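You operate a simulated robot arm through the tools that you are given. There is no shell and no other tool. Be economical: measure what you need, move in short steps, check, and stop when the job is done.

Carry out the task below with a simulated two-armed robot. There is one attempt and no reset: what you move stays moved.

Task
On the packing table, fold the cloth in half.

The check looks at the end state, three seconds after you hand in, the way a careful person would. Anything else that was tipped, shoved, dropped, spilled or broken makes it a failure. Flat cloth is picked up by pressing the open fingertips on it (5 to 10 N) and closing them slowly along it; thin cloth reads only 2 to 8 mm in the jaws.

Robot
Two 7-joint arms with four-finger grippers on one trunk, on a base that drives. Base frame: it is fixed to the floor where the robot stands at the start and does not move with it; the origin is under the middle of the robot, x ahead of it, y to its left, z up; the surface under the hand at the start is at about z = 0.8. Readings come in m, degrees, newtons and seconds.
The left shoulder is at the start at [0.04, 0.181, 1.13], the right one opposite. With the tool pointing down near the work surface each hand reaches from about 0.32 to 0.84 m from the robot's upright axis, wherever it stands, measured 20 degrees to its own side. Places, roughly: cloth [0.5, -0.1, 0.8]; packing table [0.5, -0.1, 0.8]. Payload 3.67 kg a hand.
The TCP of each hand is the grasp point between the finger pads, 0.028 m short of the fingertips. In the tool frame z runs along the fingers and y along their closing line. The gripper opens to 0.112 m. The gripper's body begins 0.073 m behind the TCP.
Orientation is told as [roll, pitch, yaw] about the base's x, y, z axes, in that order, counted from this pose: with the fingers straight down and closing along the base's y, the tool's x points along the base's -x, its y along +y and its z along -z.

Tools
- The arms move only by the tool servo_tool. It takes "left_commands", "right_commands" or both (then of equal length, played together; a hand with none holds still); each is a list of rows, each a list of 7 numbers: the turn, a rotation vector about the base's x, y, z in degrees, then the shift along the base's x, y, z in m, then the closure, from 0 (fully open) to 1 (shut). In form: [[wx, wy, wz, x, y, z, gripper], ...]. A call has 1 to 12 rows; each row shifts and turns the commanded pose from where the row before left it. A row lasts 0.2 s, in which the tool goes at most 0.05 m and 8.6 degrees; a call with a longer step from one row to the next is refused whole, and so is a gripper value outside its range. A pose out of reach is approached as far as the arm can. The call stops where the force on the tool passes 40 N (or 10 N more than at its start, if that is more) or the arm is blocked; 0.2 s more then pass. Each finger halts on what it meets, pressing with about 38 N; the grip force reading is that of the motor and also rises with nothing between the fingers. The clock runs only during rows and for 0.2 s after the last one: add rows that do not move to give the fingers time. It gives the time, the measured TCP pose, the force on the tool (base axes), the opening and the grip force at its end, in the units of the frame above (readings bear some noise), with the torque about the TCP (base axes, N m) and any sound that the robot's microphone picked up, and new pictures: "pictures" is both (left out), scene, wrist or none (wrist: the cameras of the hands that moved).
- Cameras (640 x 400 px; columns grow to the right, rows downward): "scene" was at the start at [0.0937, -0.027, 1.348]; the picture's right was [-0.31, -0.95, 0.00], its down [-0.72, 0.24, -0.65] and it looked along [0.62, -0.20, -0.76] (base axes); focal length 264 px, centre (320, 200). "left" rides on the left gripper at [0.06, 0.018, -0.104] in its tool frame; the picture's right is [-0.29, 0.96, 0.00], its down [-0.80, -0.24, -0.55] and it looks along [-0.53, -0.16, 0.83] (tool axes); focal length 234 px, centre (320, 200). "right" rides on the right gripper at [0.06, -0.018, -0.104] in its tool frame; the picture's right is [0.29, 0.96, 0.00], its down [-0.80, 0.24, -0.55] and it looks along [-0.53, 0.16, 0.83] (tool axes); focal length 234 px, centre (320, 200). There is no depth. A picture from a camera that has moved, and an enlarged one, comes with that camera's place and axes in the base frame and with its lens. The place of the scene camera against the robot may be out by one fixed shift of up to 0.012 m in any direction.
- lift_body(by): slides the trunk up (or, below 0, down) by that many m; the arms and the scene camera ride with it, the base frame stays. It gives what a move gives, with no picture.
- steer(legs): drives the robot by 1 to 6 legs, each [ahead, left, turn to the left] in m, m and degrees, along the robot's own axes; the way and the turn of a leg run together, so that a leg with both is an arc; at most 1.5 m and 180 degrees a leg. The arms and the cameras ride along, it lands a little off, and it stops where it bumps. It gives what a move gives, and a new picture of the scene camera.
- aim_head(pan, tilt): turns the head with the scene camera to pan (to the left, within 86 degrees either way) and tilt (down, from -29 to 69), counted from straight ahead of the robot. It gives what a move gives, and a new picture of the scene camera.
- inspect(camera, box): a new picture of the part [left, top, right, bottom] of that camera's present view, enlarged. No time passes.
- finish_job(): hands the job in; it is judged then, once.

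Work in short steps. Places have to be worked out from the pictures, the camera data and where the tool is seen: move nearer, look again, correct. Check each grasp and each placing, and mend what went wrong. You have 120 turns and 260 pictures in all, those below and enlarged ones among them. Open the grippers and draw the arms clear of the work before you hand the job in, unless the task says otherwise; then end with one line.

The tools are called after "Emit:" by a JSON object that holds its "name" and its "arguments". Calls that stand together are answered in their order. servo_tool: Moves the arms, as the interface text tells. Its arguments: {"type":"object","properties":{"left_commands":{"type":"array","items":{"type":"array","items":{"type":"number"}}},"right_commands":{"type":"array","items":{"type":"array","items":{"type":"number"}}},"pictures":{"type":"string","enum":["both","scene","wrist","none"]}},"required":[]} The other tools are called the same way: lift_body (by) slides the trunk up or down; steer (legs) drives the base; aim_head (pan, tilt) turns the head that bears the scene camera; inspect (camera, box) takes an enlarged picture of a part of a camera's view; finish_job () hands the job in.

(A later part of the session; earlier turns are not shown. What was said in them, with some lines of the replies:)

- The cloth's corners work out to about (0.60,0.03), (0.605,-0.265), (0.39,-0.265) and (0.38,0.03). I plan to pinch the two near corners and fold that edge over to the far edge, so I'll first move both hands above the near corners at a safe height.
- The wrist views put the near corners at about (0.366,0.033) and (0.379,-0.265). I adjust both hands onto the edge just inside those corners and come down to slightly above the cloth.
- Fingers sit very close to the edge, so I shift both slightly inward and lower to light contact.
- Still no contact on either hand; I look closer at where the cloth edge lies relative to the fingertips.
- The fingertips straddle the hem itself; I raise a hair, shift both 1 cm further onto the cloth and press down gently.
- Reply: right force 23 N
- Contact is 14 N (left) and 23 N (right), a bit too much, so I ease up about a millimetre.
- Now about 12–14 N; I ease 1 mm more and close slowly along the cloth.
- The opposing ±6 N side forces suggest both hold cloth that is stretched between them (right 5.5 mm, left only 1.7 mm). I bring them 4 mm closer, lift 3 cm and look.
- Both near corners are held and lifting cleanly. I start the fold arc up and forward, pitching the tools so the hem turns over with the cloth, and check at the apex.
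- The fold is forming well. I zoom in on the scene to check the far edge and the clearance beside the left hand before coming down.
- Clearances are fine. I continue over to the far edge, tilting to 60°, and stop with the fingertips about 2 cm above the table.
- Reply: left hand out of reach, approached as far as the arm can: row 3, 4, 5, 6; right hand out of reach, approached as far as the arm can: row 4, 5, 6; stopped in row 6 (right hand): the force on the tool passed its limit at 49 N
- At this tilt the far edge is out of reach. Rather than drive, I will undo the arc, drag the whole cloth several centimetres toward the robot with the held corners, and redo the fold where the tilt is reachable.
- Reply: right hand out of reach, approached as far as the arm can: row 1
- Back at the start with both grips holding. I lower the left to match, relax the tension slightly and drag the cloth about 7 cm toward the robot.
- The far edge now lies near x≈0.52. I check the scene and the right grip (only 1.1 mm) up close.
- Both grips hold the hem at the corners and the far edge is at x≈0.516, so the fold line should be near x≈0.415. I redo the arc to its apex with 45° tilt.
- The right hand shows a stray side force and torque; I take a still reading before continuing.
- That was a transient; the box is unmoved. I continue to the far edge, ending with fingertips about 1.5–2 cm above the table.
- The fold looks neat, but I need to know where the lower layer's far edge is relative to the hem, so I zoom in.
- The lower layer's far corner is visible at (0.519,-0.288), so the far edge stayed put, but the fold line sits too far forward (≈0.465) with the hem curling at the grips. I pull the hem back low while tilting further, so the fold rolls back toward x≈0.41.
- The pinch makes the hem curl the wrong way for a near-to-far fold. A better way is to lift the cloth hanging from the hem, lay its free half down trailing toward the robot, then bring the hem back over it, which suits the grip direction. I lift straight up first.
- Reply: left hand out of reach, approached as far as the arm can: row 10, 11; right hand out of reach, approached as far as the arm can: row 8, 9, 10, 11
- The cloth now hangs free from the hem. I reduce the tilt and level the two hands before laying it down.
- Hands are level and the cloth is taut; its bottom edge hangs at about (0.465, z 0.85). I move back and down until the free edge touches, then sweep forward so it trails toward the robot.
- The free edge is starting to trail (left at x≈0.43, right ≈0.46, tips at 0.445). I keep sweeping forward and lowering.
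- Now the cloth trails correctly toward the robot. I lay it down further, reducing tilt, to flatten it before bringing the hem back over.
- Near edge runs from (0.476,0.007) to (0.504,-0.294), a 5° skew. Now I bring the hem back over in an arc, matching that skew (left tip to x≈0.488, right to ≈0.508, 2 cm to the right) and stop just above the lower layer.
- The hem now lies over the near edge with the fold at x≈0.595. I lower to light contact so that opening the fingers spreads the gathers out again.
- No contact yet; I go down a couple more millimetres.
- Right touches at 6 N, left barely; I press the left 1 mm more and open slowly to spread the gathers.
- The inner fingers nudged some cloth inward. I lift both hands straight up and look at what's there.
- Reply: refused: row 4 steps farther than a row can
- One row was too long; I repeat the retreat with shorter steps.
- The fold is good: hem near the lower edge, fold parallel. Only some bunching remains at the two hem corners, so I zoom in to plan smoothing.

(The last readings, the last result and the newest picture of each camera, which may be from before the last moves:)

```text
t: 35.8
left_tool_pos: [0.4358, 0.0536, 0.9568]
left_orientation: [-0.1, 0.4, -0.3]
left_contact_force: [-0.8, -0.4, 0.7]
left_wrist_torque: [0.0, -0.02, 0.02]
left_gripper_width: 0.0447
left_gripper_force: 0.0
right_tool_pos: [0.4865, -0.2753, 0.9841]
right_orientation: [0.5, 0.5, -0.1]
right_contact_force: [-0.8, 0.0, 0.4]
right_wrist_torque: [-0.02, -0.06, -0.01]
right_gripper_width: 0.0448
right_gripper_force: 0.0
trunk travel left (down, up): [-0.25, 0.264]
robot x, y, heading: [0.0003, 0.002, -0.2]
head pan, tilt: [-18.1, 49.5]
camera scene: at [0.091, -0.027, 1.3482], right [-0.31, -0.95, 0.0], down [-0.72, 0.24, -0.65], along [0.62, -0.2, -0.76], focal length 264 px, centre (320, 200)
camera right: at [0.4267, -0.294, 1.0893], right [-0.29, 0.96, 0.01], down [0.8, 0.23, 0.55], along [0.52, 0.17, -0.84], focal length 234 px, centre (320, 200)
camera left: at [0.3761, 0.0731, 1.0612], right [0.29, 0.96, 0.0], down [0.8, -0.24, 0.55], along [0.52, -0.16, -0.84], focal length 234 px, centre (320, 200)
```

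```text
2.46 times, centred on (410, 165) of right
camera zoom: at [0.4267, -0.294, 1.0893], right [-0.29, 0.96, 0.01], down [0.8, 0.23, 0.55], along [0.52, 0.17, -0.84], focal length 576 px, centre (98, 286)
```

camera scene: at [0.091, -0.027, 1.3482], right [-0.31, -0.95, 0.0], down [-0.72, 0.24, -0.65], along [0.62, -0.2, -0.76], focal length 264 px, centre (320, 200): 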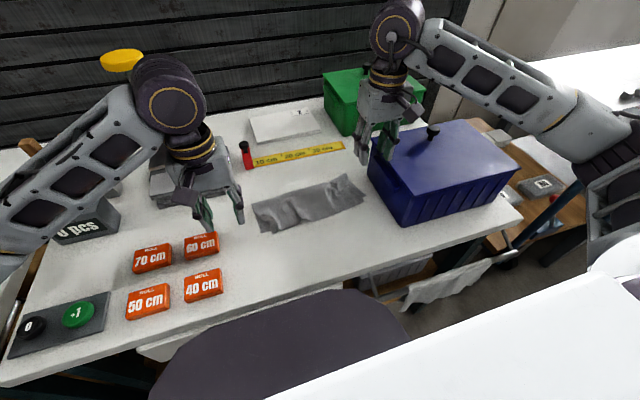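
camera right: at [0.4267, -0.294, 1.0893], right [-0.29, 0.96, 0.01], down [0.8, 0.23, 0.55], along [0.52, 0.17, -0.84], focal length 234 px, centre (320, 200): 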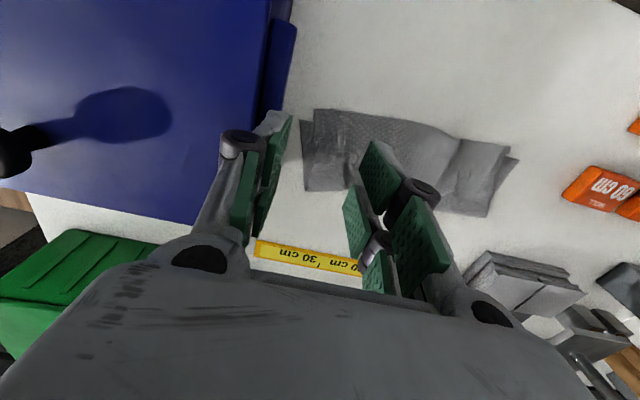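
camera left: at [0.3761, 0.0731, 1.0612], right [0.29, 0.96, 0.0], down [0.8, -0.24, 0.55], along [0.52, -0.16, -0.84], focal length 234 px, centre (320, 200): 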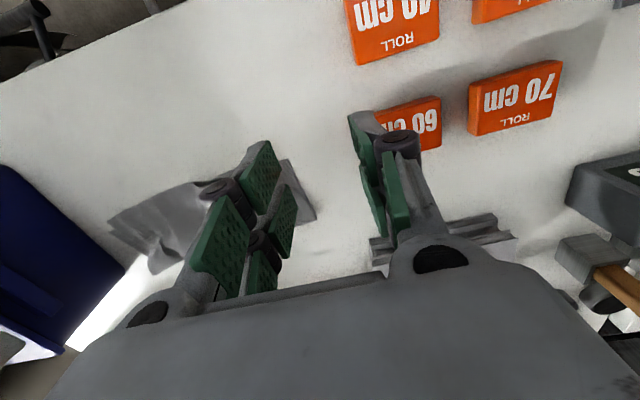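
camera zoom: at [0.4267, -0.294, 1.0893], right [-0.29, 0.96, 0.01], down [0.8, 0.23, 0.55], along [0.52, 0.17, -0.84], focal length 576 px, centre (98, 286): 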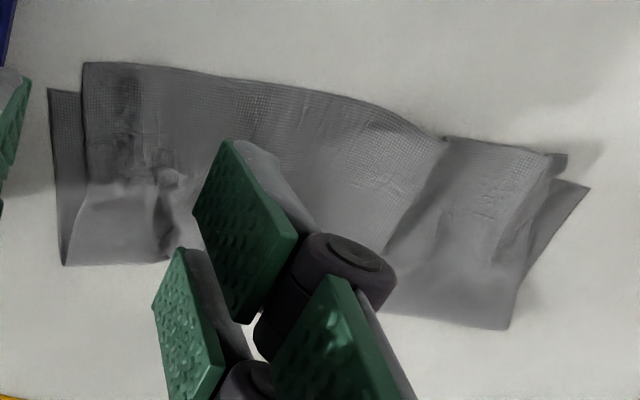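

The remaining issue is hem corners bunched ~2.5 cm (left) and ~1 cm (right) plus a ripple. I'll press closed fingertips near each end of the top layer and drag gently outward; first moving above those points.

Emit:
{"name": "servo_tool", "arguments": {"left_commands": [[0, 0, 0, 0.023, -0.031, 0, 0.8], [0, 0, 0, 0.023, -0.031, 0, 1], [0, 0, 0, 0.023, -0.032, -0.02, 1], [0, 0, 0, 0, 0, -0.045, 1], [0, 0, 0, 0, 0, -0.04, 1]], "right_commands": [[0, 0, 0, 0.022, 0.014, 0, 0.8], [0, 0, 0, 0.0215, 0.013, 0, 1], [0, 0, 0, 0, 0, -0.045, 1], [0, 0, 0, 0, 0, -0.045, 1], [0, 0, 0, 0, 0, -0.042, 1]]}}

```text
t: 37.0
left_tool_pos: [0.5078, -0.0394, 0.8518]
left_orientation: [-0.1, 0.5, -0.2]
left_contact_force: [0.5, 0.7, 0.0]
left_wrist_torque: [0.01, 0.02, 0.02]
left_gripper_width: 0.0
left_gripper_force: 35.5
right_tool_pos: [0.5312, -0.2475, 0.8505]
right_orientation: [0.6, 0.5, -0.1]
right_contact_force: [0.3, -1.2, -0.4]
right_wrist_torque: [0.0, 0.01, 0.03]
right_gripper_width: 0.0
right_gripper_force: 35.9
trunk travel left (down, up): [-0.25, 0.264]
robot x, y, heading: [-0.0002, 0.0018, 0.2]
head pan, tilt: [-18.1, 49.5]
camera scene: at [0.0945, -0.028, 1.3479], right [-0.31, -0.95, 0.0], down [-0.72, 0.24, -0.65], along [0.62, -0.2, -0.76], focal length 264 px, centre (320, 200)
camera right: at [0.4715, -0.2665, 0.9554], right [-0.29, 0.96, 0.01], down [0.8, 0.23, 0.55], along [0.52, 0.17, -0.84], focal length 234 px, centre (320, 200)
camera left: at [0.448, -0.0209, 0.956], right [0.29, 0.96, 0.0], down [0.8, -0.24, 0.55], along [0.52, -0.16, -0.84], focal length 234 px, centre (320, 200)
```

scene: 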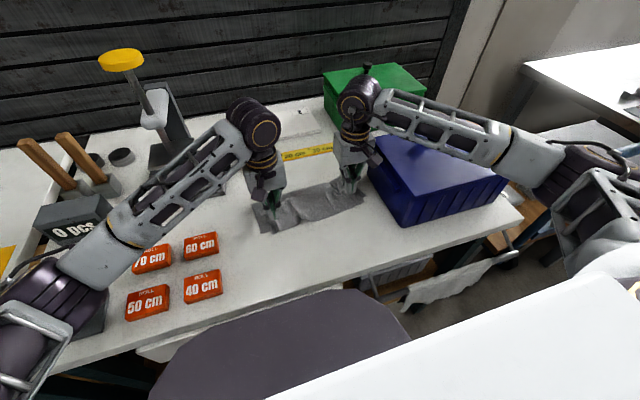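
right: 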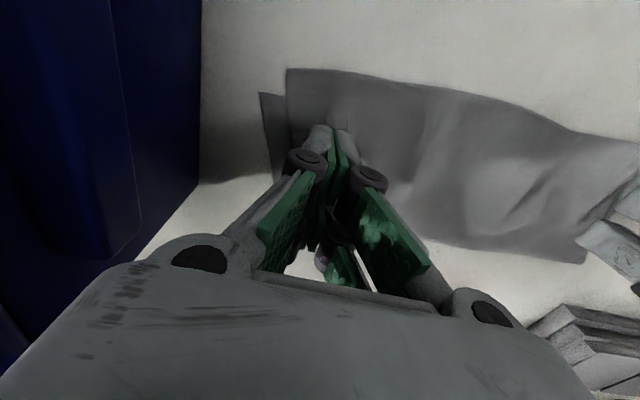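
left: 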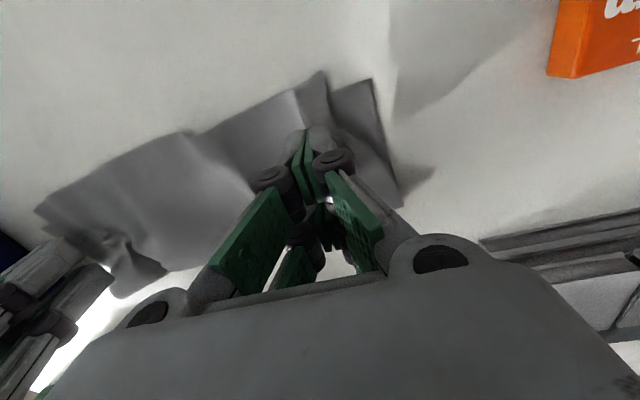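

Fingertips are over the upper layer's ends. I lower gently until contact.

Emit:
{"name": "servo_tool", "arguments": {"left_commands": [[0, 0, 0, -0.005, -0.002, -0.014, 1], [0, 0, 0, 0, 0, -0.006, 1], [0, 0, 0, 0, 0, -0.003, 1]], "right_commands": [[0, 0, 0, -0.004, 0, -0.014, 1], [0, 0, 0, 0, 0, -0.006, 1], [0, 0, 0, 0, 0, -0.002, 1]], "pictures": "none"}}

```text
t: 37.8
left_tool_pos: [0.503, -0.0419, 0.8283]
left_orientation: [-0.1, 0.5, -0.2]
left_contact_force: [-0.2, -0.2, 1.2]
left_wrist_torque: [0.04, 0.04, 0.01]
left_gripper_width: 0.0
left_gripper_force: 35.9
right_tool_pos: [0.5271, -0.2468, 0.8293]
right_orientation: [0.7, 0.5, -0.1]
right_contact_force: [0.0, -0.7, 0.5]
right_wrist_torque: [0.01, 0.0, -0.01]
right_gripper_width: 0.0002
right_gripper_force: 35.6
trunk travel left (down, up): [-0.25, 0.264]
robot x, y, heading: [0.0007, 0.0008, 0.2]
head pan, tilt: [-18.1, 49.5]
```

Nearly touching; I press about 1 mm further and drag both ends outward slowly.

Emit:
{"name": "servo_tool", "arguments": {"left_commands": [[0, 0, 0, 0, 0, -0.001, 1], [0, 0, 0, 0, 0.004, 0, 1], [0, 0, 0, 0, 0.005, 0, 1], [0, 0, 0, 0, 0.005, 0, 1], [0, 0, 0, 0, 0.005, 0, 1], [0, 0, 0, 0, 0.005, 0, 1]], "right_commands": [[0, 0, 0, 0, 0, -0.0015, 1], [0, 0, 0, 0, -0.003, 0, 1], [0, 0, 0, 0, -0.004, 0, 1], [0, 0, 0, 0, -0.004, 0, 1], [0, 0, 0, 0, -0.004, 0, 1], [0, 0, 0, 0, -0.004, 0, 1]]}}

Emit:
{"name": "inspect", "arguments": {"camera": "scene", "box": [220, 145, 390, 245]}}

```text
t: 39.2
left_tool_pos: [0.503, -0.0177, 0.8283]
left_orientation: [-0.1, 0.5, -0.3]
left_contact_force: [0.4, -1.0, -0.4]
left_wrist_torque: [0.02, 0.0, 0.01]
left_gripper_width: 0.0
left_gripper_force: 36.0
right_tool_pos: [0.5271, -0.2665, 0.8271]
right_orientation: [0.6, 0.5, -0.1]
right_contact_force: [-0.1, 0.4, -0.2]
right_wrist_torque: [0.04, -0.01, 0.0]
right_gripper_width: 0.0
right_gripper_force: 35.9
trunk travel left (down, up): [-0.25, 0.264]
robot x, y, heading: [0.0034, 0.0019, 0.1]
head pan, tilt: [-18.1, 49.5]
camera scene: at [0.0937, -0.0271, 1.348], right [-0.31, -0.95, 0.0], down [-0.72, 0.24, -0.65], along [0.62, -0.2, -0.76], focal length 264 px, centre (320, 200)
camera right: at [0.4672, -0.286, 0.9332], right [-0.29, 0.96, 0.01], down [0.8, 0.23, 0.55], along [0.52, 0.17, -0.84], focal length 234 px, centre (320, 200)
camera left: at [0.4426, 0.0012, 0.9318], right [0.29, 0.96, 0.0], down [0.8, -0.24, 0.55], along [0.52, -0.16, -0.84], focal length 234 px, centre (320, 200)
```

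scene: 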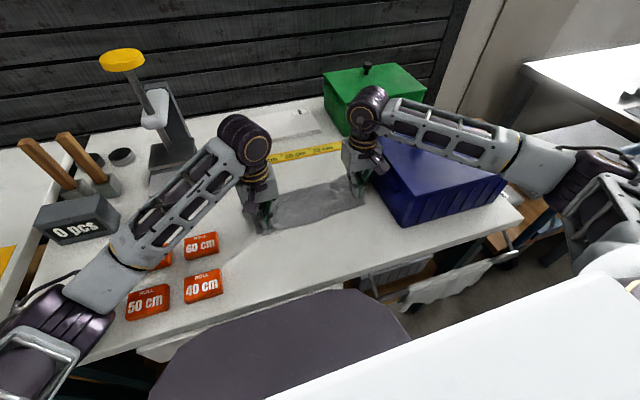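
right: 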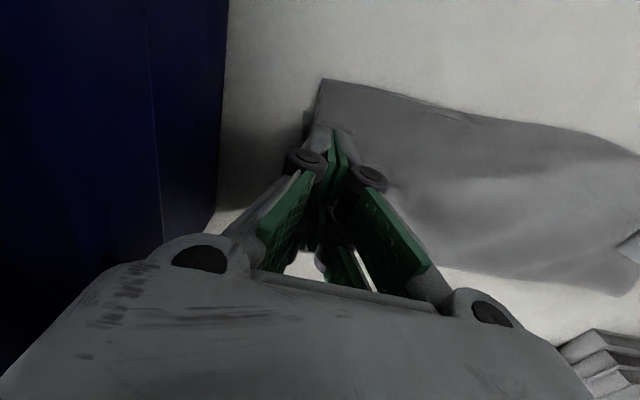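
left: 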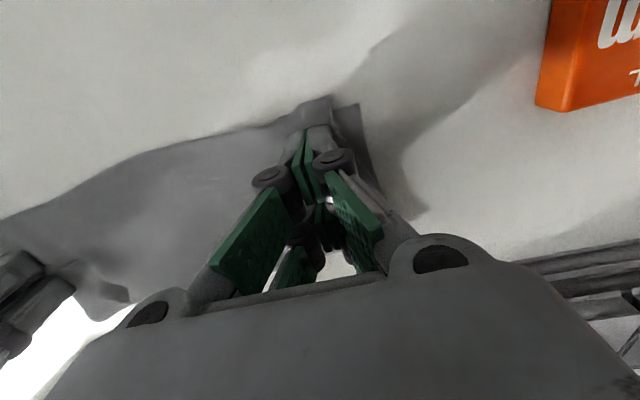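

```text
3.76 times, centred on (305, 195) of scene
camera zoom: at [0.0937, -0.0271, 1.348], right [-0.31, -0.95, 0.0], down [-0.72, 0.24, -0.65], along [0.62, -0.2, -0.76], focal length 992 px, centre (376, 219)
```

zoom: 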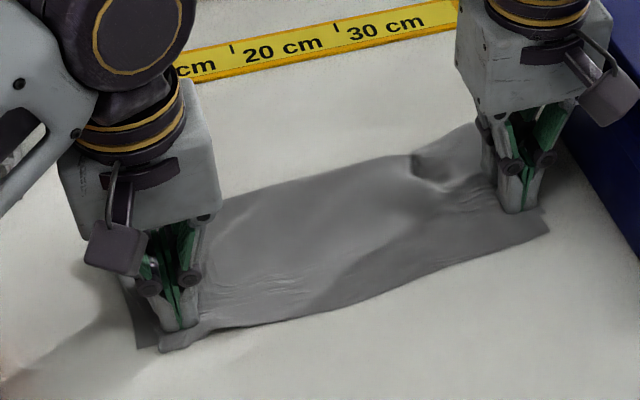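

Much flatter. I drag the left a further 8 mm, then lift both straight up and look again.

Emit:
{"name": "servo_tool", "arguments": {"left_commands": [[0, 0, 0, 0, 0.004, 0, 1], [0, 0, 0, 0, 0.004, 0, 1], [0, 0, 0, 0, 0, 0.02, 1], [0, 0, 0, 0, 0, 0.04, 1], [0, 0, 0, -0.01, 0.02, 0.04, 1], [0, 0, 0, -0.02, 0.04, 0.01, 1]], "right_commands": [[0, 0, 0, 0, 0, 0, 1], [0, 0, 0, 0, 0, 0, 1], [0, 0, 0, 0, 0, 0.02, 1], [0, 0, 0, 0, 0, 0.04, 1], [0, 0, 0, 0, 0, 0.045, 1], [0, 0, 0, 0, -0.02, 0.04, 1]], "pictures": "wrist"}}

Emit:
{"name": "inspect", "arguments": {"camera": "scene", "box": [235, 155, 385, 245]}}

```text
t: 40.6
left_tool_pos: [0.4702, 0.0491, 0.9385]
left_orientation: [-0.2, 0.5, -0.3]
left_contact_force: [-0.4, 0.0, 0.1]
left_wrist_torque: [-0.01, -0.03, 0.0]
left_gripper_width: 0.0001
left_gripper_force: 35.4
right_tool_pos: [0.5266, -0.2859, 0.9736]
right_orientation: [0.5, 0.6, -0.2]
right_contact_force: [-0.7, 0.3, -0.4]
right_wrist_torque: [-0.05, -0.02, 0.04]
right_gripper_width: 0.0
right_gripper_force: 35.6
trunk travel left (down, up): [-0.25, 0.264]
robot x, y, heading: [-0.0003, -0.0006, -0.1]
head pan, tilt: [-18.1, 49.5]
camera right: at [0.4662, -0.305, 1.0792], right [-0.29, 0.96, 0.01], down [0.8, 0.23, 0.55], along [0.52, 0.17, -0.84], focal length 234 px, centre (320, 200)
camera left: at [0.4114, 0.0698, 1.0423], right [0.29, 0.96, -0.01], down [0.8, -0.24, 0.55], along [0.52, -0.16, -0.84], focal length 234 px, centre (320, 200)
```

right: 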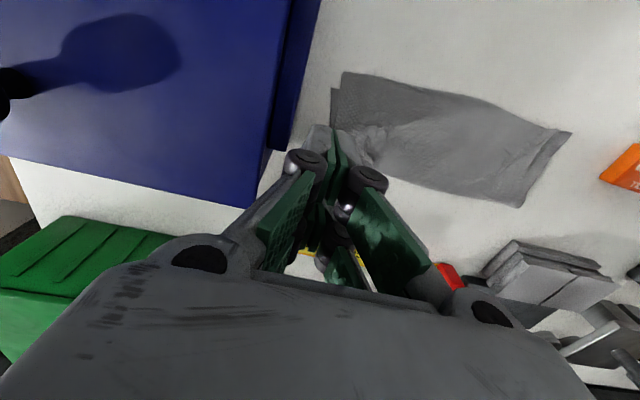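
left: 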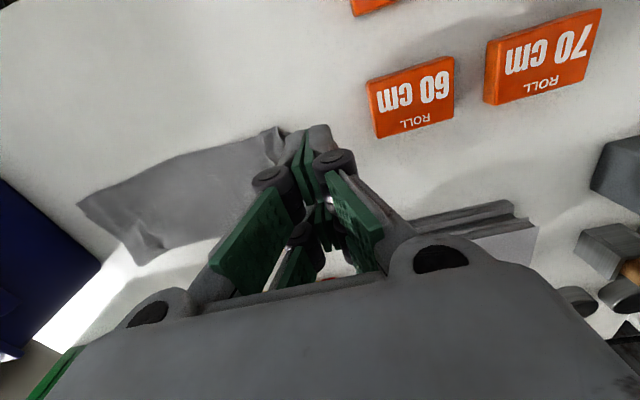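

```text
4.27 times, centred on (310, 200) of scene
camera zoom: at [0.0923, -0.0258, 1.3482], right [-0.31, -0.95, 0.0], down [-0.72, 0.24, -0.65], along [0.62, -0.2, -0.76], focal length 1124 px, centre (363, 200)
```

zoom: 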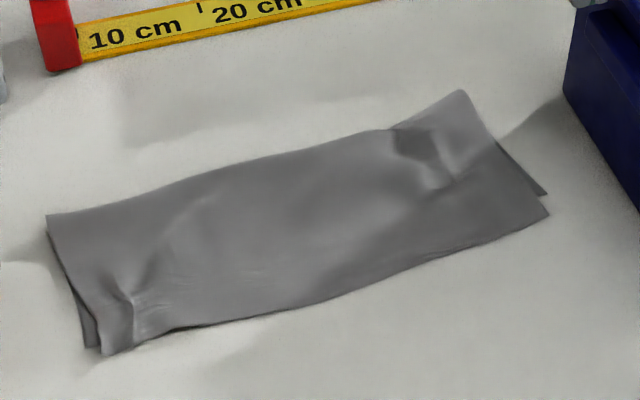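

The cloth is folded neatly in half, with edges aligned to about a centimetre and only minor ripples. I open the grippers and draw both arms clear.

Emit:
{"name": "servo_tool", "arguments": {"left_commands": [[0, 0, 0, -0.01, 0.03, 0.035, 0.8], [0, 0, 0, -0.01, 0.035, 0.03, 0.5], [0, 0, 0, -0.01, 0.04, 0.02, 0.2], [0, 0, 0, 0, 0.04, 0.01, 0], [0, 0, 0, 0, 0, 0, 0]], "right_commands": [[0, 0, 0, -0.01, -0.02, 0.04, 0.8], [0, 0, 0, -0.01, -0.03, 0.03, 0.5], [0, 0, 0, -0.01, -0.04, 0.02, 0.2], [0, 0, 0, 0, -0.04, 0.01, 0], [0, 0, 0, 0, 0, 0, 0]], "pictures": "scene"}}

```text
t: 41.8
left_tool_pos: [0.4424, 0.1943, 1.032]
left_orientation: [-0.1, 0.6, -0.2]
left_contact_force: [-0.8, 0.1, -0.8]
left_wrist_torque: [0.01, 0.05, -0.03]
left_gripper_width: 0.1117
left_gripper_force: 0.0
right_tool_pos: [0.4977, -0.4167, 1.0717]
right_orientation: [0.6, 0.6, 0.0]
right_contact_force: [0.1, 0.4, -0.2]
right_wrist_torque: [0.05, 0.0, 0.0]
right_gripper_width: 0.1118
right_gripper_force: 0.2
trunk travel left (down, up): [-0.25, 0.264]
robot x, y, heading: [0.0008, 0.0046, 0.1]
head pan, tilt: [-18.1, 49.5]
camera scene: at [0.0946, -0.0277, 1.3479], right [-0.31, -0.95, 0.0], down [-0.72, 0.24, -0.65], along [0.62, -0.2, -0.76], focal length 264 px, centre (320, 200)
```

scene: 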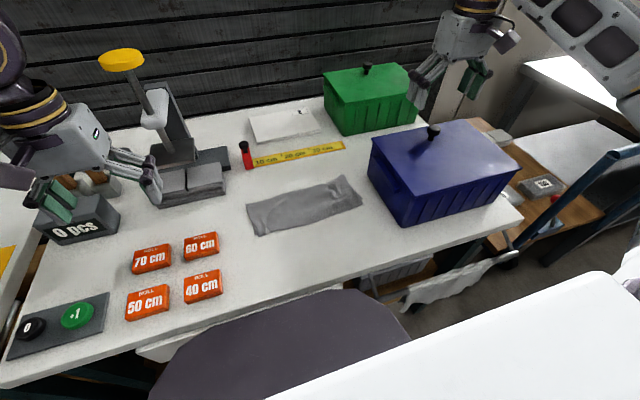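

The cloth lies folded in half, nothing else has moved, and both grippers are open and clear, so I hand in the job.

Emit:
{"name": "finish_job", "arguments": {}}

```text
The job is handed in.
```

The cloth is folded in half on the packing table, with its edges lined up to about 1 cm and a few small ripples left near the corners; nothing else on the table appears to have moved.
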